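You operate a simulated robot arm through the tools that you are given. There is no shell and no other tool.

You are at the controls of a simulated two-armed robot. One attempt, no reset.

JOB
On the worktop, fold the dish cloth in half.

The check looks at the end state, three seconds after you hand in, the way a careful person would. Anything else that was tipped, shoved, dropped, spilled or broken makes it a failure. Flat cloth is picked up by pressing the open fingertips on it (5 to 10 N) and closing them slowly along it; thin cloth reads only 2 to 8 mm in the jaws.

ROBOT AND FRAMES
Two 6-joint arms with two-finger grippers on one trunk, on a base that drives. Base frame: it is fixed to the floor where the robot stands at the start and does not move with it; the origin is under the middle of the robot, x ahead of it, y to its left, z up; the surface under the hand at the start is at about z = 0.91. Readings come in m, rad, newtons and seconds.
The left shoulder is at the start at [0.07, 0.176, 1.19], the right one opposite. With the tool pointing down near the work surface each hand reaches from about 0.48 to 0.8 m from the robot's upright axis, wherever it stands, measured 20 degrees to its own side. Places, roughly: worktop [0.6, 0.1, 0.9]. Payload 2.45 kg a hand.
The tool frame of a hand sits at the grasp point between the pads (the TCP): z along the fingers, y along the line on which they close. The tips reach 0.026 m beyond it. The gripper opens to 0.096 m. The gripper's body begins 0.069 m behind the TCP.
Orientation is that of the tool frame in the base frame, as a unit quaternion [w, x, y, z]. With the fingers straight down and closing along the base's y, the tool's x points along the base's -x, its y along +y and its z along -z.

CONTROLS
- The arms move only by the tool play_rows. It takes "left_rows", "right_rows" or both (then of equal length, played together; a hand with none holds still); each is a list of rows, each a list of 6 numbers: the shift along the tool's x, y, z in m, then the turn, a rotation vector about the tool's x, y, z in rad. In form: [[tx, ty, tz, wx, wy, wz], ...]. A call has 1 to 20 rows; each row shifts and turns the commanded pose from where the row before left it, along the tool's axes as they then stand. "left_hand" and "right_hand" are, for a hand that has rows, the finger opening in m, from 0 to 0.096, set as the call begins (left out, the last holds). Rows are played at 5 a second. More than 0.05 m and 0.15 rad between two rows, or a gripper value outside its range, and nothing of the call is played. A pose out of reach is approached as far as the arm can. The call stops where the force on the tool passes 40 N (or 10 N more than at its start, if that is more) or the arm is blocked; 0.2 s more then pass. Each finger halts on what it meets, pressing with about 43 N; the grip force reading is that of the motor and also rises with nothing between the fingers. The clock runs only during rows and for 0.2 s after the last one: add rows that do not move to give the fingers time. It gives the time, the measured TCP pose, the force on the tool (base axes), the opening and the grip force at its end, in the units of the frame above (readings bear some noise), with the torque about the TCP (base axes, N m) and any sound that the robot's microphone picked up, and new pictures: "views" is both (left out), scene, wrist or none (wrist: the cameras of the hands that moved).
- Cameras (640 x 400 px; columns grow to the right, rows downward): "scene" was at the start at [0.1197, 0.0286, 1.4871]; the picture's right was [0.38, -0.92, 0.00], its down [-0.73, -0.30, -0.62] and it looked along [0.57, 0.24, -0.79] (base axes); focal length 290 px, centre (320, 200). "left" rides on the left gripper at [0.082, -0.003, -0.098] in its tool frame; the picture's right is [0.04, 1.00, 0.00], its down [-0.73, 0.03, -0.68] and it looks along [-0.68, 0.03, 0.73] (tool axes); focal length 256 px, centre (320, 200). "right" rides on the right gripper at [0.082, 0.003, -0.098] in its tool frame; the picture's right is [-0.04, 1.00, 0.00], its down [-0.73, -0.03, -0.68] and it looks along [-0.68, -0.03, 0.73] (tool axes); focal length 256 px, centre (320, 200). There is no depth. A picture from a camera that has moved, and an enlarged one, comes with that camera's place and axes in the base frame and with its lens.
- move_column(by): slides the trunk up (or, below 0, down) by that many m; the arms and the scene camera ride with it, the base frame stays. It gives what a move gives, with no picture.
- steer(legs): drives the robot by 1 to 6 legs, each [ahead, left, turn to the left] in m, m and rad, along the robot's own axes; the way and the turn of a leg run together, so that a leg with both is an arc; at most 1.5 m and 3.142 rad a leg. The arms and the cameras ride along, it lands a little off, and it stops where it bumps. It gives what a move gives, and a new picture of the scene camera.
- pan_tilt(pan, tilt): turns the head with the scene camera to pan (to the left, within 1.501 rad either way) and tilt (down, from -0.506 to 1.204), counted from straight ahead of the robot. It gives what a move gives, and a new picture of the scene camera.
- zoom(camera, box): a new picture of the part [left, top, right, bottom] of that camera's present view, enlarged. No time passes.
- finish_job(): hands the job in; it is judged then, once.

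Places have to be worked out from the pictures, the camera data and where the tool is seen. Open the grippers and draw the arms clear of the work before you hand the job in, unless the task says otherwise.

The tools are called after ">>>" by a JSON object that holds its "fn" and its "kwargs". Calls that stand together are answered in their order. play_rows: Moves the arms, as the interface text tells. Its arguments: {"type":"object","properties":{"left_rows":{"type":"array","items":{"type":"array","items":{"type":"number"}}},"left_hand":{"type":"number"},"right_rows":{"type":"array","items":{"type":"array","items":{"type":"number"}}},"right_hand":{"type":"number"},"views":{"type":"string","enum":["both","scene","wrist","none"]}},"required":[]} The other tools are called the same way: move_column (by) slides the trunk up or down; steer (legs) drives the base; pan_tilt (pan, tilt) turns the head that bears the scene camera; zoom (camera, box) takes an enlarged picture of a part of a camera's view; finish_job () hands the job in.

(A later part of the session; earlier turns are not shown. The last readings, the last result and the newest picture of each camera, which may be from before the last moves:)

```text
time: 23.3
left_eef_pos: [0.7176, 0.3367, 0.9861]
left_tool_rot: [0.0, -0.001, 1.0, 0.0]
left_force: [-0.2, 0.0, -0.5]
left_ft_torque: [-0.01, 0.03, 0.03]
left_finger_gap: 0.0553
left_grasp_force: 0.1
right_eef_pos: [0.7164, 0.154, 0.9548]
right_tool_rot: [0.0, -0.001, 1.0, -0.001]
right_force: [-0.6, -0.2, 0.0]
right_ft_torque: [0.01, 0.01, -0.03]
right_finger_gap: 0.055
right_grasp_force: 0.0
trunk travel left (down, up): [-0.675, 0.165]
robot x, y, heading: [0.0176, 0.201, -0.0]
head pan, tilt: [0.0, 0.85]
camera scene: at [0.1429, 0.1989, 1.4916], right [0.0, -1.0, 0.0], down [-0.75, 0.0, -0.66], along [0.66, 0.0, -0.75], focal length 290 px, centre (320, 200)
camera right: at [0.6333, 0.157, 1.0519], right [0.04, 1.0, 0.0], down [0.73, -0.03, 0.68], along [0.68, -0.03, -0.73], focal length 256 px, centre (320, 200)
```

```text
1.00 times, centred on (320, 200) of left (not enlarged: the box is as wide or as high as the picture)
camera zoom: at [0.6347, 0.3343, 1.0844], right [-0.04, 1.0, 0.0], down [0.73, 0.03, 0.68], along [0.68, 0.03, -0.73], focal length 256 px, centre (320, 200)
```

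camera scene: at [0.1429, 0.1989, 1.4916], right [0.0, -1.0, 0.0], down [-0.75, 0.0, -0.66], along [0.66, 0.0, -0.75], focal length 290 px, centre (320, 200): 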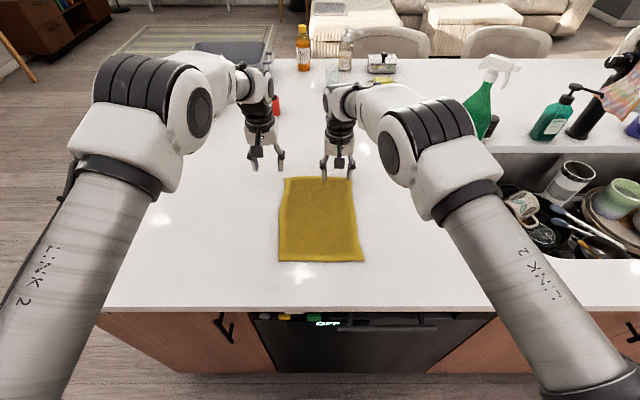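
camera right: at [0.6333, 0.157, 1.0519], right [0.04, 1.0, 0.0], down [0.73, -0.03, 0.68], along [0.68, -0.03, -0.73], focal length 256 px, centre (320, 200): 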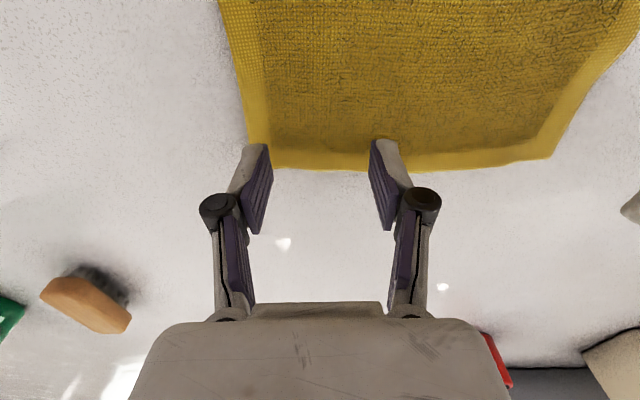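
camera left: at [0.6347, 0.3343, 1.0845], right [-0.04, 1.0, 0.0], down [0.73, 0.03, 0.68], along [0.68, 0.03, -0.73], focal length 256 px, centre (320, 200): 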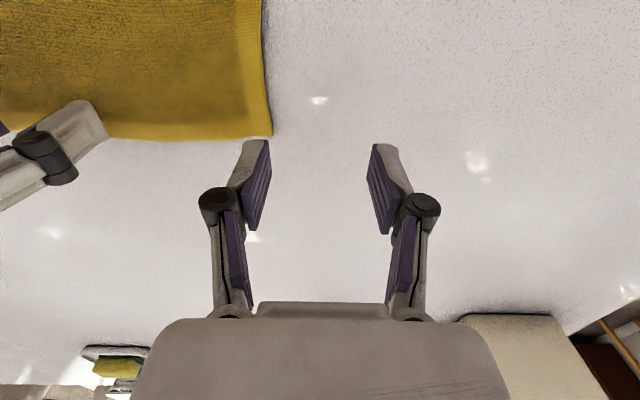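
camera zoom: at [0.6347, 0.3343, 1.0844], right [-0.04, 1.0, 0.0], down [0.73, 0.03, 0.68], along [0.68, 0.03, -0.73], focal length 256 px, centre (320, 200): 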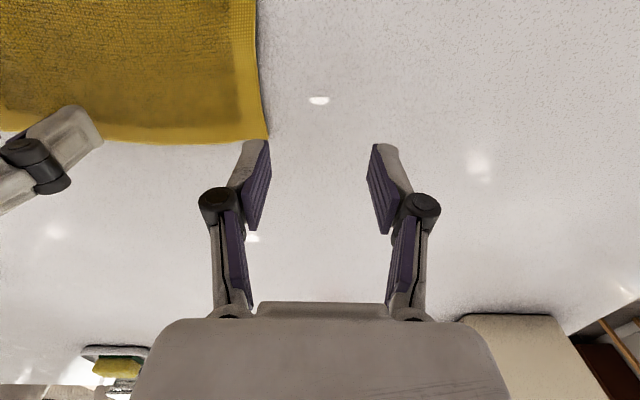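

The cloth springs back flat, with corners about A(0.732, 0.300) and B(0.732, 0.111). I'll set the right to a 42 mm opening centred at y≈0.140 and lower it to just above contact.

>>> {"fn": "play_rows", "kwargs": {"right_rows": [[0, -0.007, 0, 0, 0, 0], [-0.001, -0.007, 0.003, 0, 0, 0], [0, 0, 0.004, 0, 0, 0], [0, 0, 0.004, 0, 0, 0], [0, 0, 0, 0, 0, 0]], "right_hand": 0.042, "views": "wrist"}}

```text
time: 24.5
left_eef_pos: [0.7164, 0.3356, 0.987]
left_tool_rot: [0.0, 0.0, 1.0, 0.0]
left_force: [-1.3, -0.8, -0.1]
left_ft_torque: [-0.02, 0.0, 0.03]
left_finger_gap: 0.055
left_grasp_force: 0.0
right_eef_pos: [0.7182, 0.1404, 0.9428]
right_tool_rot: [0.001, 0.0, 1.0, 0.0]
right_force: [0.0, -0.1, -0.4]
right_ft_torque: [-0.02, 0.01, -0.01]
right_finger_gap: 0.0422
right_grasp_force: 0.1
trunk travel left (down, up): [-0.675, 0.165]
robot x, y, heading: [0.0161, 0.2004, 0.002]
head pan, tilt: [0.0, 0.85]
camera right: at [0.6342, 0.1429, 1.0408], right [0.04, 1.0, 0.0], down [0.73, -0.03, 0.68], along [0.68, -0.03, -0.73], focal length 256 px, centre (320, 200)
```

right: 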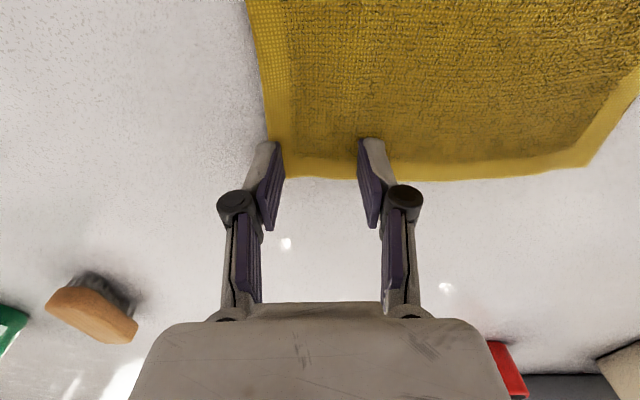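

Positioned well. Pressing down in small steps.

>>> {"fn": "play_rows", "kwargs": {"right_rows": [[0, 0, 0.002, 0, 0, 0], [0, 0, 0.001, 0, 0, 0], [0, 0, 0.001, 0, 0, 0], [0, 0, 0.001, 0, 0, 0], [0, 0, 0, 0, 0, 0]], "views": "none"}}

```text
time: 25.7
left_eef_pos: [0.7152, 0.3377, 0.986]
left_tool_rot: [0.0, -0.001, 1.0, -0.001]
left_force: [-0.2, -0.8, -0.5]
left_ft_torque: [-0.01, -0.02, -0.02]
left_finger_gap: 0.0551
left_grasp_force: 0.1
right_eef_pos: [0.7166, 0.1399, 0.939]
right_tool_rot: [0.001, 0.0, 1.0, 0.0]
right_force: [0.8, 0.7, 3.5]
right_ft_torque: [0.03, 0.01, -0.01]
right_finger_gap: 0.0424
right_grasp_force: 0.1
trunk travel left (down, up): [-0.675, 0.165]
robot x, y, heading: [0.0089, 0.1961, -0.001]
head pan, tilt: [0.0, 0.85]
```

Force is 3.5 N, so I'll press about 1.5 mm more and begin the slow close.

>>> {"fn": "play_rows", "kwargs": {"right_rows": [[0, 0, 0.001, 0, 0, 0], [0, 0, 0.0005, 0, 0, 0], [0, 0, 0, 0, 0, 0]], "views": "none"}}

>>> {"fn": "play_rows", "kwargs": {"right_rows": [[0, 0, 0, 0, 0, 0], [0, 0, 0, 0, 0, 0]], "right_hand": 0.037, "views": "none"}}

>>> {"fn": "play_rows", "kwargs": {"right_rows": [[0, 0, 0, 0, 0, 0], [0, 0, 0, 0, 0, 0]], "right_hand": 0.032, "views": "wrist"}}

```text
time: 26.5
left_eef_pos: [0.7152, 0.3367, 0.988]
left_tool_rot: [0.001, 0.001, 1.0, 0.0]
left_force: [-0.8, -0.1, 1.0]
left_ft_torque: [0.0, 0.0, 0.03]
left_finger_gap: 0.0551
left_grasp_force: 0.1
right_eef_pos: [0.7168, 0.1391, 0.9371]
right_tool_rot: [0.001, 0.0, 1.0, 0.0]
right_force: [1.2, 0.1, 8.3]
right_ft_torque: [0.04, 0.01, -0.02]
right_finger_gap: 0.0429
right_grasp_force: 0.3
trunk travel left (down, up): [-0.675, 0.165]
robot x, y, heading: [0.0112, 0.2008, -0.0]
head pan, tilt: [0.0, 0.85]
```

```text
time: 27.1
left_eef_pos: [0.7151, 0.3375, 0.9879]
left_tool_rot: [0.001, -0.001, 1.0, 0.0]
left_force: [-0.4, -1.0, 0.0]
left_ft_torque: [0.02, 0.0, 0.0]
left_finger_gap: 0.0548
left_grasp_force: 0.0
right_eef_pos: [0.7177, 0.1398, 0.937]
right_tool_rot: [0.001, -0.001, 1.0, 0.0]
right_force: [0.2, 0.4, 10.0]
right_ft_torque: [0.0, -0.01, 0.01]
right_finger_gap: 0.0364
right_grasp_force: 6.1
trunk travel left (down, up): [-0.675, 0.165]
robot x, y, heading: [0.0146, 0.1996, -0.006]
head pan, tilt: [0.0, 0.85]
```

```text
time: 27.7
left_eef_pos: [0.7141, 0.3374, 0.9877]
left_tool_rot: [0.0, 0.0, 1.0, 0.0]
left_force: [0.3, 0.8, 0.7]
left_ft_torque: [-0.03, 0.01, -0.03]
left_finger_gap: 0.055
left_grasp_force: 0.0
right_eef_pos: [0.7166, 0.14, 0.9373]
right_tool_rot: [0.001, 0.0, 1.0, 0.001]
right_force: [-0.2, -0.5, 5.9]
right_ft_torque: [0.02, 0.0, 0.01]
right_finger_gap: 0.0338
right_grasp_force: 0.0
trunk travel left (down, up): [-0.675, 0.165]
robot x, y, heading: [0.0163, 0.1996, 0.0]
head pan, tilt: [0.0, 0.85]
camera right: at [0.6334, 0.1426, 1.0348], right [0.04, 1.0, 0.0], down [0.73, -0.03, 0.68], along [0.68, -0.03, -0.73], focal length 256 px, centre (320, 200)
```

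right: 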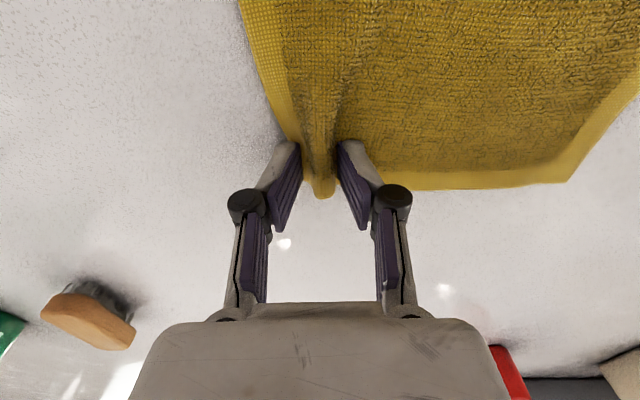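

A ridge forms with the 42 mm start too. Continuing, lifting slightly as the tips extend.

>>> {"fn": "play_rows", "kwargs": {"right_rows": [[0, 0, 0, 0, 0, 0], [0, 0, 0, 0, 0, 0]], "right_hand": 0.026, "views": "none"}}

>>> {"fn": "play_rows", "kwargs": {"right_rows": [[0, 0, -0.0005, 0, 0, 0], [0, 0, 0, 0, 0, 0]], "right_hand": 0.02, "views": "none"}}

>>> {"fn": "play_rows", "kwargs": {"right_rows": [[0, 0, -0.0005, 0, 0, 0], [0, 0, 0, 0, 0, 0]], "right_hand": 0.014, "views": "wrist"}}

```text
time: 28.3
left_eef_pos: [0.7146, 0.3365, 0.9876]
left_tool_rot: [0.001, 0.0, 1.0, 0.001]
left_force: [-0.1, 0.3, 0.5]
left_ft_torque: [0.01, 0.01, 0.01]
left_finger_gap: 0.0548
left_grasp_force: 0.0
right_eef_pos: [0.7159, 0.14, 0.937]
right_tool_rot: [0.0, 0.001, 1.0, 0.0]
right_force: [-1.1, -0.3, 11.1]
right_ft_torque: [0.01, 0.07, -0.02]
right_finger_gap: 0.0243
right_grasp_force: 0.0
trunk travel left (down, up): [-0.675, 0.165]
robot x, y, heading: [0.0147, 0.1982, -0.005]
head pan, tilt: [0.0, 0.85]
```

```text
time: 28.9
left_eef_pos: [0.7141, 0.3378, 0.9872]
left_tool_rot: [0.0, 0.001, 1.0, 0.0]
left_force: [0.7, 0.2, 0.4]
left_ft_torque: [0.0, 0.02, -0.02]
left_finger_gap: 0.055
left_grasp_force: 0.0
right_eef_pos: [0.7175, 0.1395, 0.9382]
right_tool_rot: [0.0, 0.0, 1.0, 0.0]
right_force: [0.5, -0.3, 8.8]
right_ft_torque: [0.02, -0.01, 0.01]
right_finger_gap: 0.0187
right_grasp_force: 5.7
trunk travel left (down, up): [-0.675, 0.165]
robot x, y, heading: [0.0137, 0.1982, 0.004]
head pan, tilt: [0.0, 0.85]
```

```text
time: 29.5
left_eef_pos: [0.7153, 0.3364, 0.9877]
left_tool_rot: [0.001, 0.0, 1.0, 0.0]
left_force: [-0.3, -0.6, -0.9]
left_ft_torque: [0.04, 0.01, -0.02]
left_finger_gap: 0.0551
left_grasp_force: 0.0
right_eef_pos: [0.717, 0.1399, 0.9395]
right_tool_rot: [0.001, -0.001, 1.0, 0.0]
right_force: [0.8, -0.7, 9.4]
right_ft_torque: [-0.05, -0.02, -0.01]
right_finger_gap: 0.014
right_grasp_force: 0.2
trunk travel left (down, up): [-0.675, 0.165]
robot x, y, heading: [0.0177, 0.1998, 0.003]
head pan, tilt: [0.0, 0.85]
camera right: at [0.6333, 0.143, 1.0359], right [0.04, 1.0, 0.0], down [0.73, -0.03, 0.68], along [0.68, -0.03, -0.73], focal length 256 px, centre (320, 200)
```

right: 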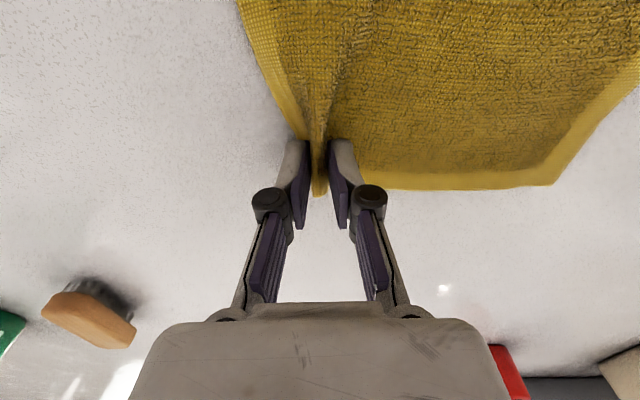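

Good ridge at about 9 N. Closing the right fully.

>>> {"fn": "play_rows", "kwargs": {"right_rows": [[0, 0, 0, 0, 0, 0], [0, 0, 0, 0, 0, 0]], "right_hand": 0.008, "views": "none"}}

>>> {"fn": "play_rows", "kwargs": {"right_rows": [[0, 0, 0, 0, 0, 0], [0, 0, 0, 0, 0, 0], [0, 0, 0, 0, 0, 0]], "right_hand": 0.0, "views": "wrist"}}

>>> {"fn": "zoom", "kwargs": {"camera": "left", "box": [0, 0, 640, 400]}}

```text
time: 30.1
left_eef_pos: [0.7159, 0.3367, 0.9886]
left_tool_rot: [0.001, 0.001, 1.0, 0.0]
left_force: [0.0, -0.4, -0.3]
left_ft_torque: [-0.03, 0.0, -0.02]
left_finger_gap: 0.0551
left_grasp_force: 0.0
right_eef_pos: [0.7171, 0.1391, 0.9382]
right_tool_rot: [0.001, 0.0, 1.0, 0.001]
right_force: [1.6, -0.7, 9.4]
right_ft_torque: [0.03, -0.04, -0.04]
right_finger_gap: 0.0077
right_grasp_force: 0.0
trunk travel left (down, up): [-0.675, 0.165]
robot x, y, heading: [0.0129, 0.1943, 0.001]
head pan, tilt: [0.0, 0.85]
```

```text
time: 30.9
left_eef_pos: [0.7153, 0.3371, 0.9873]
left_tool_rot: [0.001, 0.0, 1.0, 0.0]
left_force: [0.1, -0.2, 0.6]
left_ft_torque: [0.01, 0.0, 0.0]
left_finger_gap: 0.0549
left_grasp_force: 0.1
right_eef_pos: [0.7162, 0.1399, 0.9382]
right_tool_rot: [0.001, 0.0, 1.0, 0.0]
right_force: [0.0, -1.2, 9.0]
right_ft_torque: [0.07, 0.0, 0.05]
right_finger_gap: 0.0045
right_grasp_force: 33.0
trunk travel left (down, up): [-0.675, 0.165]
robot x, y, heading: [0.0135, 0.1981, 0.002]
head pan, tilt: [0.0, 0.85]
camera right: at [0.6332, 0.1429, 1.036], right [0.04, 1.0, 0.0], down [0.73, -0.03, 0.68], along [0.68, -0.03, -0.73], focal length 256 px, centre (320, 200)
```

right: 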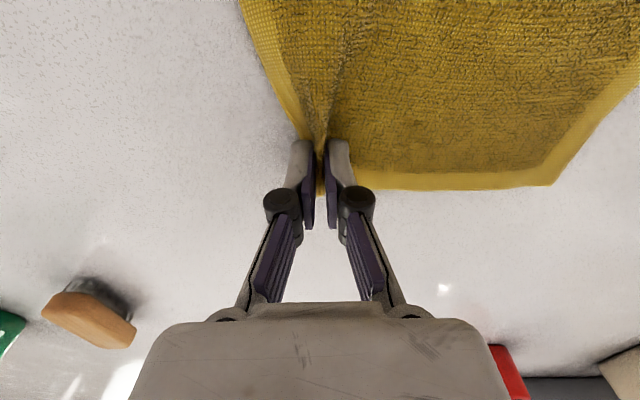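

```text
1.00 times, centred on (320, 200) of left (not enlarged: the box is as wide or as high as the picture)
camera zoom: at [0.6337, 0.3343, 1.0851], right [-0.04, 1.0, 0.0], down [0.73, 0.03, 0.68], along [0.68, 0.03, -0.73], focal length 256 px, centre (320, 200)
```

zoom: 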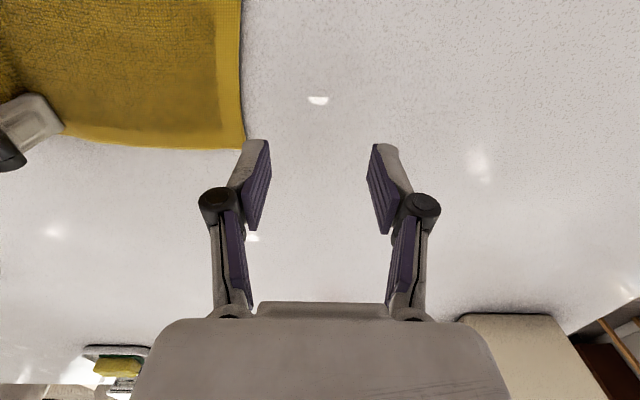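

The right holds cloth (4.5 mm gap). Corner A has moved to about (0.742, 0.282), so I'll bring the left over with a 42 mm opening centred at (0.728, 0.253), giving about 15 mm clearance between the gripper bodies.

>>> {"fn": "play_rows", "kwargs": {"left_rows": [[-0.003, -0.02, 0, 0, 0, 0], [-0.003, -0.02, 0, 0, 0, 0], [-0.003, -0.02, 0.006, 0, 0, 0], [-0.003, -0.018, 0.01, 0, 0, 0], [0, 0, 0.01, 0, 0, 0], [0, 0, 0, 0, 0, 0]], "left_hand": 0.042, "views": "both"}}

```text
time: 32.3
left_eef_pos: [0.7279, 0.2596, 0.9614]
left_tool_rot: [0.001, 0.0, 1.0, -0.001]
left_force: [-0.3, 0.2, 0.1]
left_ft_torque: [-0.01, -0.01, 0.0]
left_finger_gap: 0.042
left_grasp_force: 0.1
right_eef_pos: [0.7165, 0.14, 0.9392]
right_tool_rot: [0.001, 0.0, 1.0, 0.0]
right_force: [-0.5, 0.5, 9.5]
right_ft_torque: [0.11, -0.03, -0.03]
right_finger_gap: 0.0045
right_grasp_force: 33.0
trunk travel left (down, up): [-0.675, 0.165]
robot x, y, heading: [0.0134, 0.2008, 0.001]
head pan, tilt: [0.0, 0.85]
camera scene: at [0.1414, 0.199, 1.4917], right [0.0, -1.0, 0.0], down [-0.75, 0.0, -0.66], along [0.66, 0.0, -0.75], focal length 290 px, centre (320, 200)
camera left: at [0.6463, 0.2567, 1.0589], right [-0.04, 1.0, 0.0], down [0.73, 0.03, 0.68], along [0.68, 0.03, -0.73], focal length 256 px, centre (320, 200)
```

scene: 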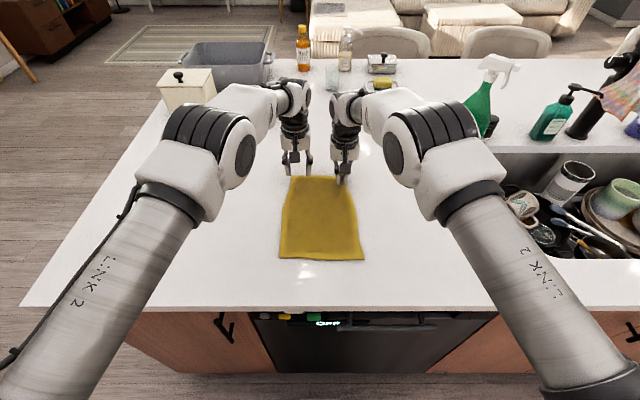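
left: 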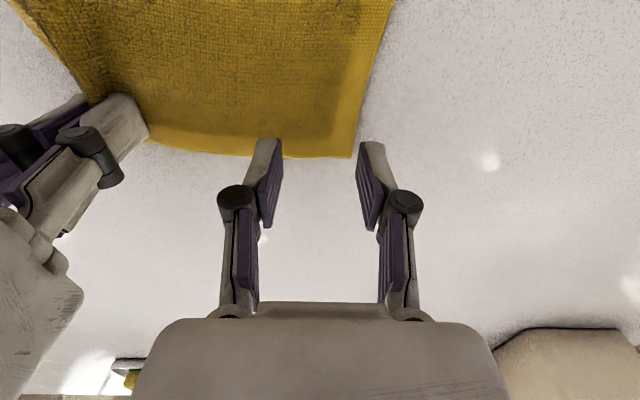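

Corner A is at (0.7426, 0.282). I'll shift the left 6 mm further inward and lower it to just above contact.

>>> {"fn": "play_rows", "kwargs": {"left_rows": [[0, -0.0035, 0.006, 0, 0, 0], [0, -0.003, 0.006, 0, 0, 0], [0, 0, 0.006, 0, 0, 0], [0, 0, 0, 0, 0, 0]], "views": "wrist"}}

```text
time: 33.3
left_eef_pos: [0.7288, 0.2523, 0.944]
left_tool_rot: [0.001, 0.0, 1.0, 0.001]
left_force: [-0.2, 0.0, -0.3]
left_ft_torque: [0.01, -0.04, -0.02]
left_finger_gap: 0.0422
left_grasp_force: 0.1
right_eef_pos: [0.7165, 0.1403, 0.9377]
right_tool_rot: [0.001, 0.0, 1.0, 0.001]
right_force: [0.2, 0.1, 9.6]
right_ft_torque: [0.1, 0.02, -0.03]
right_finger_gap: 0.0044
right_grasp_force: 33.1
trunk travel left (down, up): [-0.675, 0.165]
robot x, y, heading: [0.0147, 0.2008, -0.006]
head pan, tilt: [0.0, 0.85]
camera left: at [0.6464, 0.2501, 1.041], right [-0.04, 1.0, 0.0], down [0.73, 0.03, 0.68], along [0.68, 0.03, -0.73], focal length 256 px, centre (320, 200)
```

left: 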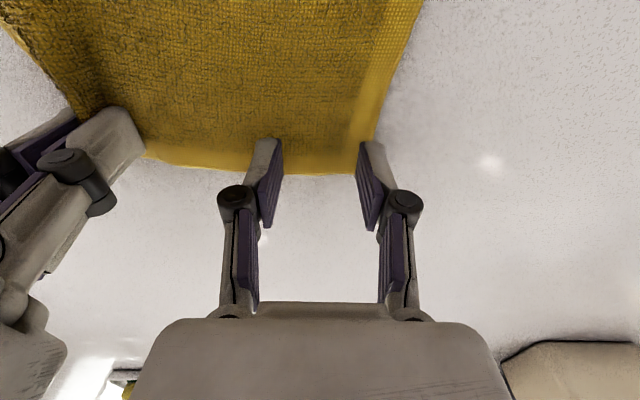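

The outer finger overhangs the side edge by about half, so I'll move 2.5 mm more inward and press down in small steps.

>>> {"fn": "play_rows", "kwargs": {"left_rows": [[0, -0.0025, 0.001, 0, 0, 0], [0, 0, 0.002, 0, 0, 0], [0, 0, 0.001, 0, 0, 0], [0, 0, 0.001, 0, 0, 0], [0, 0, 0, 0, 0, 0]], "views": "none"}}

```text
time: 34.5
left_eef_pos: [0.7284, 0.2514, 0.9386]
left_tool_rot: [0.001, 0.0, 1.0, 0.0]
left_force: [-0.7, -0.3, 3.0]
left_ft_torque: [-0.01, 0.01, 0.0]
left_finger_gap: 0.0425
left_grasp_force: 0.5
right_eef_pos: [0.7167, 0.1408, 0.9388]
right_tool_rot: [0.001, -0.001, 1.0, 0.0]
right_force: [1.2, -0.1, 9.2]
right_ft_torque: [0.04, -0.04, 0.02]
right_finger_gap: 0.0043
right_grasp_force: 33.1
trunk travel left (down, up): [-0.675, 0.165]
robot x, y, heading: [0.0146, 0.1997, 0.001]
head pan, tilt: [0.0, 0.85]
```

Left contact at 3 N. Pressing 1.5 mm more, then starting the slow close as on the right.

>>> {"fn": "play_rows", "kwargs": {"left_rows": [[0, 0, 0.001, 0, 0, 0], [0, 0, 0.0005, 0, 0, 0], [0, 0, 0, 0, 0, 0]], "views": "none"}}

>>> {"fn": "play_rows", "kwargs": {"left_rows": [[0, 0, 0, 0, 0, 0], [0, 0, 0, 0, 0, 0]], "left_hand": 0.037, "views": "none"}}

>>> {"fn": "play_rows", "kwargs": {"left_rows": [[0, 0, 0, 0, 0, 0], [0, 0, 0, 0, 0, 0]], "left_hand": 0.032, "views": "wrist"}}

```text
time: 35.3
left_eef_pos: [0.7283, 0.2499, 0.9381]
left_tool_rot: [0.001, 0.0, 1.0, 0.0]
left_force: [-0.7, 0.4, 10.5]
left_ft_torque: [-0.06, 0.01, 0.01]
left_finger_gap: 0.0406
left_grasp_force: 7.1
right_eef_pos: [0.7154, 0.1393, 0.9388]
right_tool_rot: [0.0, 0.0, 1.0, -0.001]
right_force: [0.9, 0.6, 6.3]
right_ft_torque: [0.04, -0.07, -0.01]
right_finger_gap: 0.0045
right_grasp_force: 33.5
trunk travel left (down, up): [-0.675, 0.165]
robot x, y, heading: [0.0165, 0.1991, 0.001]
head pan, tilt: [0.0, 0.85]
```

```text
time: 35.9
left_eef_pos: [0.7279, 0.2492, 0.9377]
left_tool_rot: [0.002, 0.0, 1.0, 0.0]
left_force: [0.3, -0.1, 10.7]
left_ft_torque: [-0.1, 0.05, -0.01]
left_finger_gap: 0.0351
left_grasp_force: 0.0
right_eef_pos: [0.7162, 0.1387, 0.9397]
right_tool_rot: [0.001, 0.0, 1.0, 0.0]
right_force: [0.9, 1.2, 4.4]
right_ft_torque: [0.09, 0.0, 0.0]
right_finger_gap: 0.0045
right_grasp_force: 33.3
trunk travel left (down, up): [-0.675, 0.165]
robot x, y, heading: [0.0134, 0.1998, 0.0]
head pan, tilt: [0.0, 0.85]
```

```text
time: 36.5
left_eef_pos: [0.7266, 0.2502, 0.9378]
left_tool_rot: [0.002, -0.001, 1.0, 0.0]
left_force: [0.3, -5.0, 16.8]
left_ft_torque: [-0.38, -0.02, -0.01]
left_finger_gap: 0.0313
left_grasp_force: 8.0
right_eef_pos: [0.7164, 0.139, 0.9391]
right_tool_rot: [0.001, 0.0, 1.0, 0.001]
right_force: [-0.1, 2.8, 3.0]
right_ft_torque: [0.15, 0.02, -0.02]
right_finger_gap: 0.0048
right_grasp_force: 33.7
trunk travel left (down, up): [-0.675, 0.165]
robot x, y, heading: [0.0125, 0.2009, 0.0]
head pan, tilt: [0.0, 0.85]
camera left: at [0.6455, 0.2473, 1.0357], right [-0.04, 1.0, 0.0], down [0.73, 0.03, 0.68], along [0.68, 0.03, -0.73], focal length 256 px, centre (320, 200)
```

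left: 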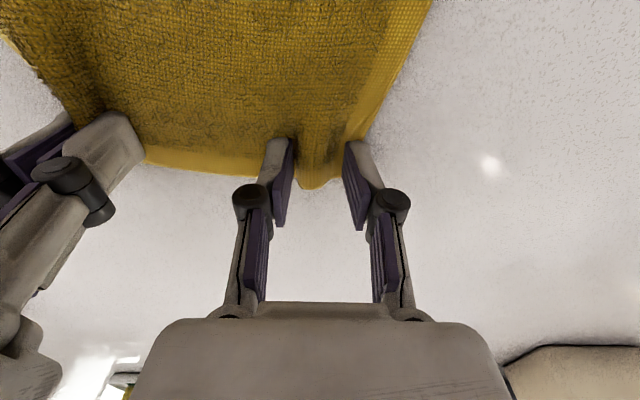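

A bulge is rising between the left fingers, and tension toward the right hand shows (-5 N in y). I'll ease the left 0.5 mm up and 3 mm inward while continuing to close.

>>> {"fn": "play_rows", "kwargs": {"left_rows": [[0, -0.0015, -0.0005, 0, 0, 0], [0, -0.0015, 0, 0, 0, 0]], "left_hand": 0.027, "views": "none"}}

>>> {"fn": "play_rows", "kwargs": {"left_rows": [[0, 0, 0, 0, 0, 0], [0, 0, 0, 0, 0, 0]], "left_hand": 0.022, "views": "wrist"}}

```text
time: 37.1
left_eef_pos: [0.7273, 0.2471, 0.939]
left_tool_rot: [0.001, -0.001, 1.0, 0.0]
left_force: [-1.2, -1.8, 13.9]
left_ft_torque: [-0.12, -0.01, -0.03]
left_finger_gap: 0.0282
left_grasp_force: 0.7
right_eef_pos: [0.7153, 0.1383, 0.939]
right_tool_rot: [0.001, 0.0, 1.0, -0.001]
right_force: [0.1, 2.7, 2.6]
right_ft_torque: [0.14, -0.02, 0.01]
right_finger_gap: 0.0046
right_grasp_force: 33.2
trunk travel left (down, up): [-0.675, 0.165]
robot x, y, heading: [0.0121, 0.1998, 0.001]
head pan, tilt: [0.0, 0.85]
```

```text
time: 37.7
left_eef_pos: [0.7278, 0.2466, 0.9387]
left_tool_rot: [0.002, 0.001, 1.0, -0.001]
left_force: [-0.4, -1.3, 15.2]
left_ft_torque: [-0.17, 0.0, 0.01]
left_finger_gap: 0.0217
left_grasp_force: 0.1
right_eef_pos: [0.7152, 0.1398, 0.939]
right_tool_rot: [0.001, 0.0, 1.0, 0.001]
right_force: [-1.4, 3.5, 3.7]
right_ft_torque: [0.18, -0.01, 0.03]
right_finger_gap: 0.0046
right_grasp_force: 33.6
trunk travel left (down, up): [-0.675, 0.165]
robot x, y, heading: [0.0128, 0.2017, -0.006]
head pan, tilt: [0.0, 0.85]
camera left: at [0.6455, 0.2441, 1.036], right [-0.04, 1.0, 0.0], down [0.73, 0.03, 0.68], along [0.68, 0.03, -0.73], focal length 256 px, centre (320, 200)
```

left: 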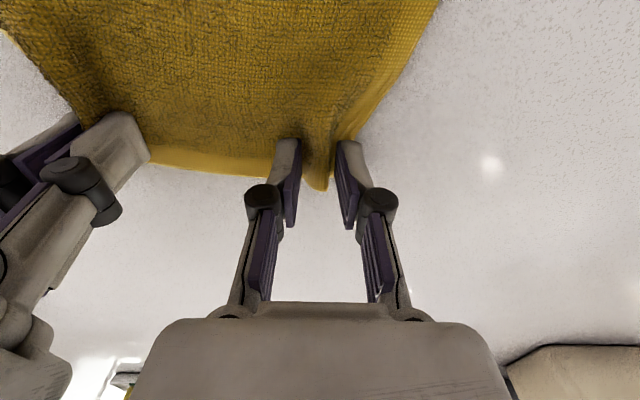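

The ridge is standing between the left fingers. Easing up 0.5 mm and continuing to close.

>>> {"fn": "play_rows", "kwargs": {"left_rows": [[0, -0.001, -0.0005, 0, 0, 0], [0, 0, 0, 0, 0, 0]], "left_hand": 0.016, "views": "none"}}

>>> {"fn": "play_rows", "kwargs": {"left_rows": [[0, 0, -0.0003, 0, 0, 0], [0, 0, 0, 0, 0, 0]], "left_hand": 0.011, "views": "wrist"}}

```text
time: 38.3
left_eef_pos: [0.7278, 0.2456, 0.9392]
left_tool_rot: [0.001, 0.0, 1.0, 0.0]
left_force: [-0.5, -6.5, 11.0]
left_ft_torque: [-0.29, 0.03, -0.02]
left_finger_gap: 0.015
left_grasp_force: 7.2
right_eef_pos: [0.7155, 0.1393, 0.9383]
right_tool_rot: [0.001, 0.0, 1.0, 0.0]
right_force: [-0.2, 5.2, 4.0]
right_ft_torque: [0.19, -0.02, 0.04]
right_finger_gap: 0.0046
right_grasp_force: 33.2
trunk travel left (down, up): [-0.675, 0.165]
robot x, y, heading: [0.0154, 0.1992, 0.002]
head pan, tilt: [0.0, 0.85]
```

```text
time: 38.9
left_eef_pos: [0.7281, 0.2464, 0.94]
left_tool_rot: [0.001, 0.001, 1.0, 0.0]
left_force: [0.3, -6.8, 10.4]
left_ft_torque: [-0.17, 0.03, -0.01]
left_finger_gap: 0.0123
left_grasp_force: 2.1
right_eef_pos: [0.7162, 0.1414, 0.9382]
right_tool_rot: [0.001, 0.0, 1.0, -0.001]
right_force: [0.5, 7.6, 3.6]
right_ft_torque: [0.25, 0.0, 0.01]
right_finger_gap: 0.0045
right_grasp_force: 33.2
trunk travel left (down, up): [-0.675, 0.165]
robot x, y, heading: [0.0169, 0.2013, -0.006]
head pan, tilt: [0.0, 0.85]
camera left: at [0.6458, 0.2432, 1.0362], right [-0.04, 1.0, 0.0], down [0.73, 0.03, 0.68], along [0.68, 0.03, -0.73], focal length 256 px, centre (320, 200)
```

left: 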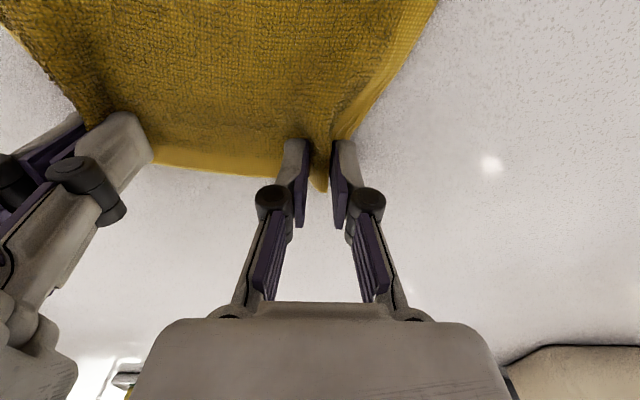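

The ridge remains between the left jaws. Closing fully now to lock it.

>>> {"fn": "play_rows", "kwargs": {"left_rows": [[0, -0.0015, 0, 0, 0, 0], [0, 0, 0, 0, 0, 0]], "left_hand": 0.006, "views": "none"}}

>>> {"fn": "play_rows", "kwargs": {"left_rows": [[0, 0, 0, 0, 0, 0], [0, 0, 0, 0, 0, 0], [0, 0, 0, 0, 0, 0]], "left_hand": 0.0, "views": "both"}}

```text
time: 39.5
left_eef_pos: [0.7279, 0.2446, 0.939]
left_tool_rot: [0.002, -0.001, 1.0, 0.0]
left_force: [-0.7, -7.5, 9.2]
left_ft_torque: [-0.22, 0.02, 0.01]
left_finger_gap: 0.0103
left_grasp_force: 3.8
right_eef_pos: [0.7163, 0.1391, 0.9385]
right_tool_rot: [0.002, 0.0, 1.0, 0.0]
right_force: [-0.1, 7.6, 4.6]
right_ft_torque: [0.26, -0.02, 0.03]
right_finger_gap: 0.0047
right_grasp_force: 33.3
trunk travel left (down, up): [-0.675, 0.165]
robot x, y, heading: [0.0181, 0.1982, -0.001]
head pan, tilt: [0.0, 0.85]
```

```text
time: 40.3
left_eef_pos: [0.7287, 0.2425, 0.9402]
left_tool_rot: [0.001, 0.0, 1.0, -0.001]
left_force: [-1.4, -14.4, 8.1]
left_ft_torque: [-0.41, 0.03, 0.08]
left_finger_gap: 0.0049
left_grasp_force: 33.8
right_eef_pos: [0.7161, 0.1404, 0.9392]
right_tool_rot: [0.0, 0.0, 1.0, 0.0]
right_force: [1.2, 13.1, 4.8]
right_ft_torque: [0.41, -0.04, 0.07]
right_finger_gap: 0.0047
right_grasp_force: 33.4
trunk travel left (down, up): [-0.675, 0.165]
robot x, y, heading: [0.0124, 0.1999, 0.002]
head pan, tilt: [0.0, 0.85]
camera scene: at [0.1407, 0.1986, 1.4918], right [0.0, -1.0, 0.0], down [-0.75, 0.0, -0.66], along [0.66, 0.0, -0.75], focal length 290 px, centre (320, 200)
camera left: at [0.6459, 0.2414, 1.0361], right [-0.04, 1.0, 0.0], down [0.73, 0.03, 0.68], along [0.68, 0.03, -0.73], focal length 256 px, centre (320, 200)
```

scene: 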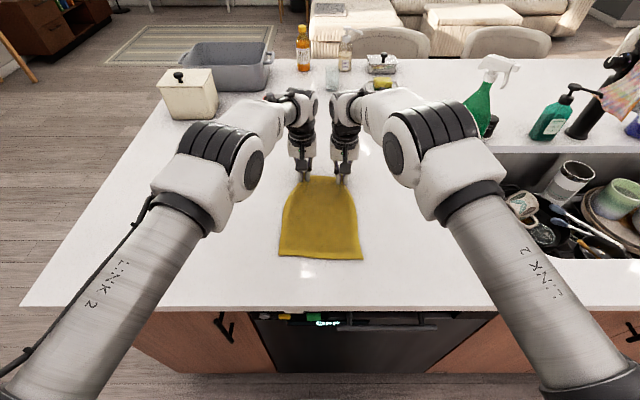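
left: 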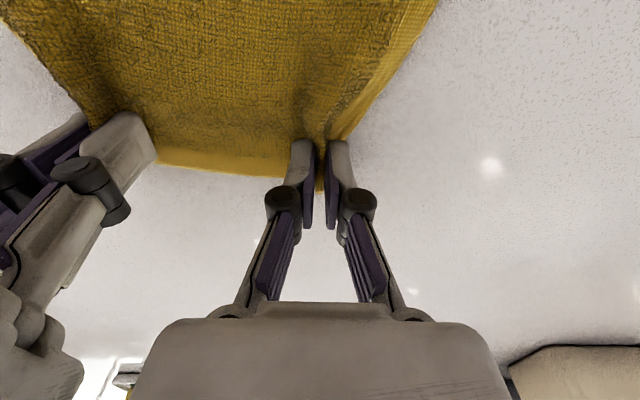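

Both jaws hold cloth (left 4.9 mm, right 4.7 mm). I'll lift both along an arc while pitching the fingers forward a little each row, so the held edge turns over naturally, starting with a few rows to confirm the grips.

>>> {"fn": "play_rows", "kwargs": {"left_rows": [[0, 0, -0.0105, 0, 0, 0], [0.0004, 0, -0.0105, 0, -0.08, 0], [0.0004, 0, -0.0107, 0, -0.1, 0], [0, 0, 0, 0, 0, 0]], "right_rows": [[0, 0, -0.0105, 0, 0, 0], [0.0004, 0, -0.0105, 0, -0.08, 0], [0.0004, 0, -0.0107, 0, -0.1, 0], [0, 0, 0, 0, 0, 0]], "views": "both"}}

```text
time: 41.3
left_eef_pos: [0.7287, 0.2444, 0.9678]
left_tool_rot: [0.09, 0.0, 0.996, 0.0]
left_force: [-0.5, -14.7, 1.0]
left_ft_torque: [-0.4, 0.07, -0.01]
left_finger_gap: 0.0046
left_grasp_force: 33.2
right_eef_pos: [0.7172, 0.1405, 0.9688]
right_tool_rot: [0.09, -0.001, 0.996, 0.0]
right_force: [0.8, 15.1, -0.4]
right_ft_torque: [0.42, 0.03, 0.13]
right_finger_gap: 0.0049
right_grasp_force: 33.0
trunk travel left (down, up): [-0.675, 0.165]
robot x, y, heading: [0.0148, 0.199, 0.002]
head pan, tilt: [0.0, 0.85]
camera scene: at [0.1451, 0.1989, 1.4913], right [0.0, -1.0, 0.0], down [-0.75, 0.0, -0.66], along [0.66, 0.0, -0.75], focal length 290 px, centre (320, 200)
camera right: at [0.6174, 0.1431, 1.0497], right [0.04, 1.0, 0.01], down [0.6, -0.03, 0.8], along [0.8, -0.03, -0.6], focal length 256 px, centre (320, 200)
camera left: at [0.6308, 0.2418, 1.0494], right [-0.04, 1.0, -0.01], down [0.6, 0.03, 0.8], along [0.8, 0.03, -0.6], focal length 256 px, centre (320, 200)
```

scene: 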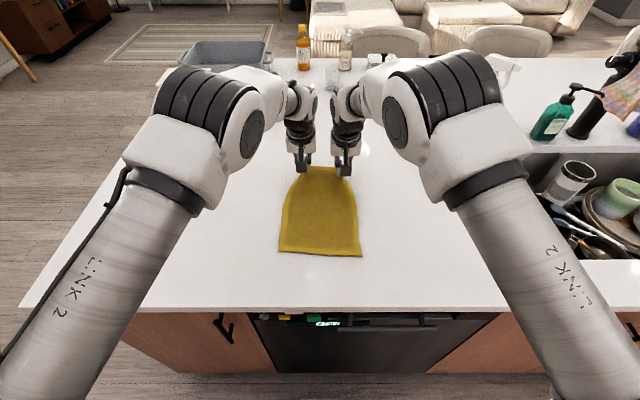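
right: 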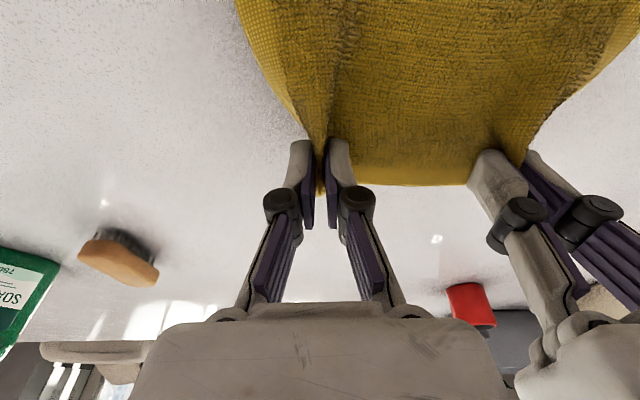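
left: 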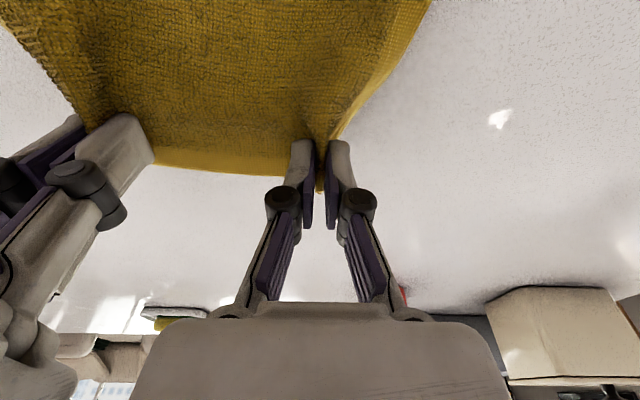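

Both corners lift cleanly and the grips hold. Continuing the arc with more pitch (about 45° total).

>>> {"fn": "play_rows", "kwargs": {"left_rows": [[0.0003, 0, -0.0107, 0, -0.1, 0], [0.0002, 0, -0.0107, 0, -0.1, 0], [0.0001, 0, -0.0106, 0, -0.1, 0], [0, 0, -0.0106, 0, -0.1, 0], [0, 0, -0.0105, 0, -0.1, 0], [0, 0, -0.0105, 0, -0.1, 0], [0, 0, 0, 0, 0, 0]], "right_rows": [[0.0003, 0, -0.0107, 0, -0.1, 0], [0.0002, 0, -0.0107, 0, -0.1, 0], [0.0001, 0, -0.0106, 0, -0.1, 0], [0, 0, -0.0106, 0, -0.1, 0], [0, 0, -0.0105, 0, -0.1, 0], [0, 0, -0.0105, 0, -0.1, 0], [0, 0, 0, 0, 0, 0]], "views": "both"}}

```text
time: 42.0
left_eef_pos: [0.7257, 0.2524, 0.986]
left_tool_rot: [0.195, -0.009, 0.981, -0.008]
left_force: [-1.0, -42.0, 0.3]
left_ft_torque: [-1.08, 0.02, -0.42]
left_finger_gap: 0.0076
left_grasp_force: 36.0
left hand out of reach, approached as far as the arm can: row 3
right_eef_pos: [0.7111, 0.1332, 0.9833]
right_tool_rot: [0.194, 0.009, 0.981, 0.007]
right_force: [2.1, 41.1, -1.2]
right_ft_torque: [0.88, -0.06, 0.79]
right_finger_gap: 0.0078
right_grasp_force: 35.9
right hand out of reach, approached as far as the arm can: row 3
trunk travel left (down, up): [-0.675, 0.165]
robot x, y, heading: [0.0164, 0.1997, 0.002]
head pan, tilt: [0.0, 0.85]
stopped in row 3 (left hand): the force on the tool passed its limit at 49 N (the readings are from after the stop); the commanded pose is now the measured one
camera scene: at [0.144, 0.1989, 1.4914], right [0.0, -1.0, 0.0], down [-0.75, 0.0, -0.66], along [0.66, 0.0, -0.75], focal length 290 px, centre (320, 200)
camera right: at [0.598, 0.1368, 1.043], right [0.05, 1.0, 0.03], down [0.42, -0.05, 0.91], along [0.91, -0.03, -0.42], focal length 256 px, centre (320, 200)
camera left: at [0.6129, 0.2489, 1.0446], right [-0.05, 1.0, -0.03], down [0.42, 0.05, 0.91], along [0.91, 0.03, -0.42], focal length 256 px, centre (320, 200)
```

scene: 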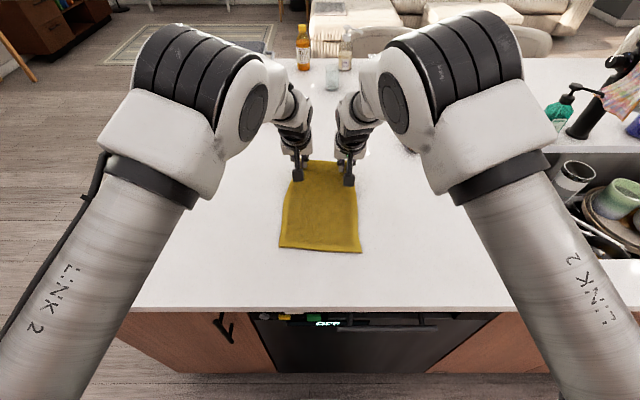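
right: 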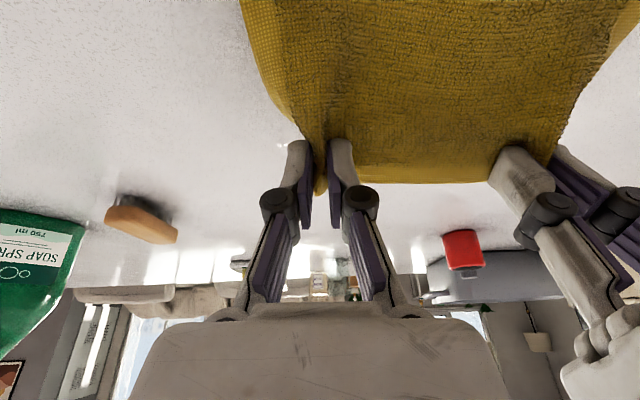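
left: 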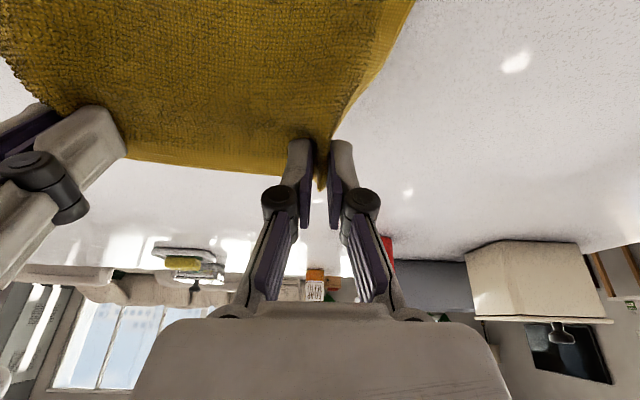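

The hands reached a wrist limit near 0.39 rad pitch and splayed apart, stretching the cloth (42 N), so the arc stopped. I'll back the pitch off slightly and bring the hands together about 4 mm each to relieve the tension.

>>> {"fn": "play_rows", "kwargs": {"left_rows": [[0, -0.002, 0, 0, 0.03, 0], [0, -0.002, 0, 0, 0.03, 0], [0, 0, 0, 0, 0, 0]], "right_rows": [[0, 0.002, 0, 0, 0.03, 0], [0, 0.002, 0, 0, 0.03, 0], [0, 0, 0, 0, 0, 0]], "views": "wrist"}}

```text
time: 42.8
left_eef_pos: [0.7222, 0.2493, 0.9851]
left_tool_rot: [0.162, -0.007, 0.987, -0.005]
left_force: [-1.4, -22.4, -0.6]
left_ft_torque: [-0.5, -0.01, -0.24]
left_finger_gap: 0.0053
left_grasp_force: 34.6
right_eef_pos: [0.7108, 0.1366, 0.9837]
right_tool_rot: [0.163, 0.006, 0.987, 0.006]
right_force: [0.9, 21.9, 0.6]
right_ft_torque: [0.47, 0.02, 0.42]
right_finger_gap: 0.0057
right_grasp_force: 34.3
trunk travel left (down, up): [-0.675, 0.165]
robot x, y, heading: [0.0126, 0.1983, -0.006]
head pan, tilt: [0.0, 0.85]
camera right: at [0.5994, 0.1407, 1.05], right [0.05, 1.0, 0.03], down [0.48, -0.05, 0.88], along [0.88, -0.03, -0.48], focal length 256 px, centre (320, 200)
camera left: at [0.6144, 0.2449, 1.0514], right [-0.05, 1.0, -0.02], down [0.47, 0.04, 0.88], along [0.88, 0.03, -0.48], focal length 256 px, centre (320, 200)
```

right: 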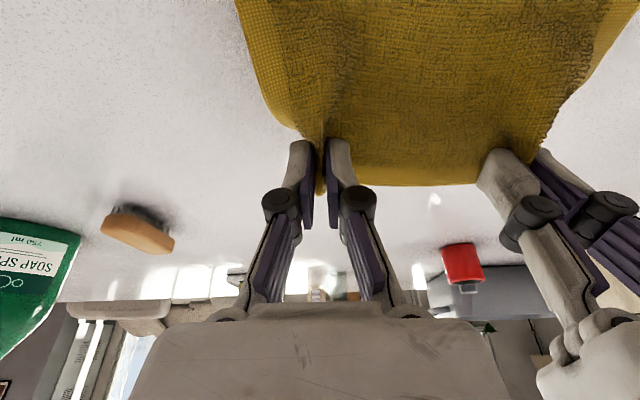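
left: 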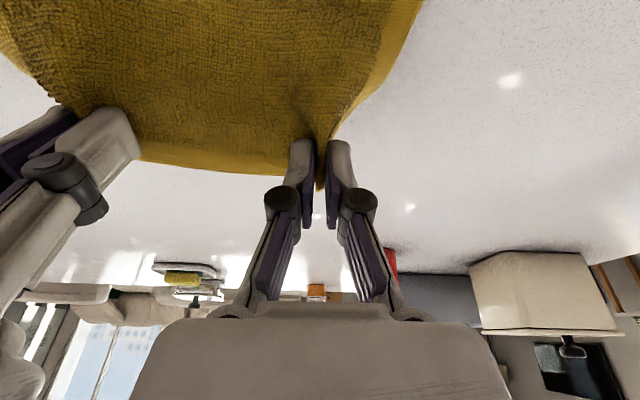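

Tension is down to 22 N and both grips still hold (5.3 and 5.7 mm). I'll keep this modest pitch of 0.32 rad and continue the arc back and up, bringing the hands 1.5 mm closer together.

>>> {"fn": "play_rows", "kwargs": {"left_rows": [[0.00655, -0.0008, -0.01188, 0, 0, 0], [0.00655, -0.0007, -0.01188, 0, 0, 0], [0.00655, 0, -0.01188, 0, 0, 0], [0.00655, 0, -0.01188, 0, 0, 0], [0.00655, 0, -0.01188, 0, 0, 0], [0, 0, 0, 0, 0, 0]], "right_rows": [[0.00655, 0.0008, -0.01188, 0, 0, 0], [0.00655, 0.0007, -0.01188, 0, 0, 0], [0.00655, 0, -0.01188, 0, 0, 0], [0.00655, 0, -0.01188, 0, 0, 0], [0.00655, 0, -0.01188, 0, 0, 0], [0, 0, 0, 0, 0, 0]], "views": "both"}}

```text
time: 43.3
left_eef_pos: [0.7099, 0.2532, 0.9917]
left_tool_rot: [0.159, -0.017, 0.987, -0.012]
left_force: [-2.7, -44.7, 0.9]
left_ft_torque: [-1.18, 0.01, -0.39]
left_finger_gap: 0.0079
left_grasp_force: 35.4
left hand out of reach, approached as far as the arm can: row 2
right_eef_pos: [0.6975, 0.132, 0.9903]
right_tool_rot: [0.158, 0.018, 0.987, 0.012]
right_force: [1.6, 44.2, -0.8]
right_ft_torque: [1.02, -0.06, 0.82]
right_finger_gap: 0.0074
right_grasp_force: 35.9
trunk travel left (down, up): [-0.675, 0.165]
robot x, y, heading: [0.0167, 0.2031, 0.002]
head pan, tilt: [0.0, 0.85]
stopped in row 2 (left hand): the force on the tool passed its limit at 45 N (the readings are from after the stop); the commanded pose is now the measured one
camera scene: at [0.1418, 0.1989, 1.4916], right [0.0, -1.0, 0.0], down [-0.75, 0.0, -0.66], along [0.66, 0.0, -0.75], focal length 290 px, centre (320, 200)
camera right: at [0.5876, 0.1369, 1.0578], right [0.07, 1.0, 0.04], down [0.48, -0.07, 0.87], along [0.87, -0.04, -0.49], focal length 256 px, centre (320, 200)
camera left: at [0.6022, 0.2492, 1.059], right [-0.07, 1.0, -0.04], down [0.48, 0.07, 0.87], along [0.87, 0.04, -0.49], focal length 256 px, centre (320, 200)
```

scene: 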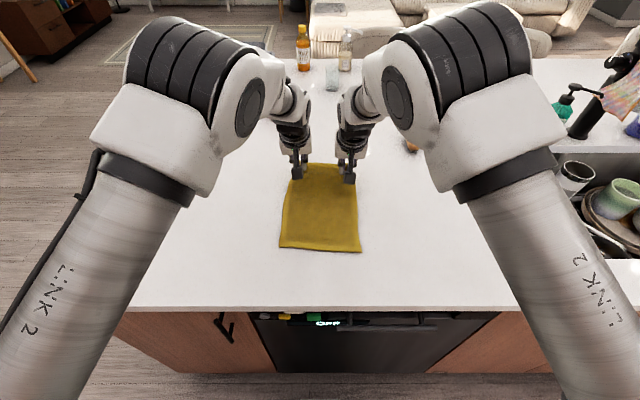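
right: 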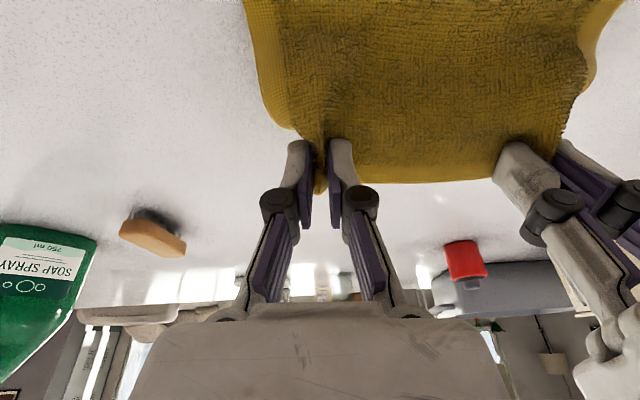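
left: 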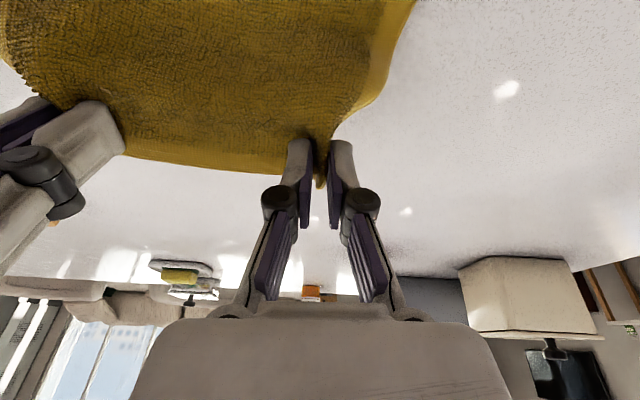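

The arms again can't follow with this pitch and splay apart, so I'll give up the pitch. I'll bring it back to about 0.17 rad, squaring the yaw error and closing the spacing to relieve the 44 N tension.

>>> {"fn": "play_rows", "kwargs": {"left_rows": [[0, -0.002, 0, -0.006, 0.05, 0.012], [0, -0.002, 0, -0.006, 0.05, 0.012], [0, -0.002, 0, -0.006, 0.05, 0.012], [0, 0, 0, 0, 0, 0]], "right_rows": [[0, 0.002, 0, 0.006, 0.05, -0.012], [0, 0.002, 0, 0.006, 0.05, -0.012], [0, 0.002, 0, 0.006, 0.05, -0.012], [0, 0, 0, 0, 0, 0]], "views": "none"}}

```text
time: 44.3
left_eef_pos: [0.7093, 0.2474, 0.9915]
left_tool_rot: [0.082, 0.003, 0.997, 0.001]
left_force: [-0.6, -17.1, -0.2]
left_ft_torque: [-0.45, -0.02, -0.11]
left_finger_gap: 0.0048
left_grasp_force: 33.2
right_eef_pos: [0.6954, 0.1381, 0.9894]
right_tool_rot: [0.081, -0.001, 0.997, 0.001]
right_force: [0.6, 18.2, 0.2]
right_ft_torque: [0.4, -0.02, 0.22]
right_finger_gap: 0.0053
right_grasp_force: 33.7
trunk travel left (down, up): [-0.675, 0.165]
robot x, y, heading: [0.0201, 0.2009, -0.004]
head pan, tilt: [0.0, 0.85]
```

Back to 17 N tension, about 0.16 rad pitch, and the grips hold. I'll test a short further arc step back and up at this pitch.

>>> {"fn": "play_rows", "kwargs": {"left_rows": [[0.00618, -0.0005, -0.00862, 0, 0.01, 0], [0.00618, 0, -0.00862, 0, 0.01, 0], [0.00618, 0, -0.00862, 0, 0.01, 0], [0, 0, 0, 0, 0, 0]], "right_rows": [[0.00618, 0.0005, -0.00862, 0, 0.01, 0], [0.00618, 0, -0.00862, 0, 0.01, 0], [0.00618, 0, -0.00862, 0, 0.01, 0], [0, 0, 0, 0, 0, 0]], "views": "scene"}}

```text
time: 45.3
left_eef_pos: [0.6886, 0.2476, 1.0124]
left_tool_rot: [0.068, 0.0, 0.998, 0.001]
left_force: [-0.6, -22.7, -0.2]
left_ft_torque: [-0.59, 0.02, -0.07]
left_finger_gap: 0.0049
left_grasp_force: 33.4
right_eef_pos: [0.6748, 0.1361, 1.0104]
right_tool_rot: [0.065, 0.001, 0.998, 0.002]
right_force: [0.8, 22.6, 0.0]
right_ft_torque: [0.56, -0.06, 0.29]
right_finger_gap: 0.0054
right_grasp_force: 33.7
trunk travel left (down, up): [-0.675, 0.165]
robot x, y, heading: [0.0149, 0.1999, 0.002]
head pan, tilt: [0.0, 0.85]
camera scene: at [0.1432, 0.1989, 1.4915], right [0.0, -1.0, 0.0], down [-0.75, 0.0, -0.66], along [0.66, 0.0, -0.75], focal length 290 px, centre (320, 200)
```

scene: 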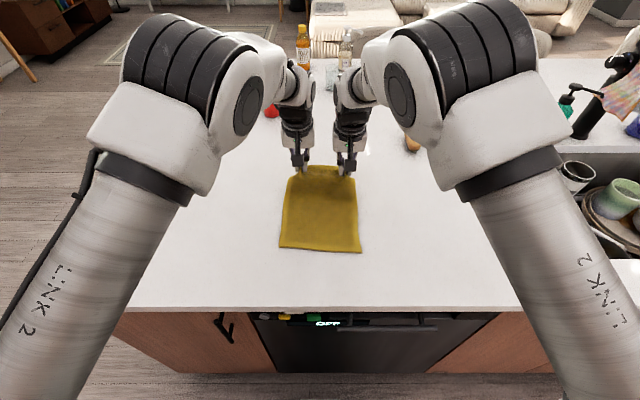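

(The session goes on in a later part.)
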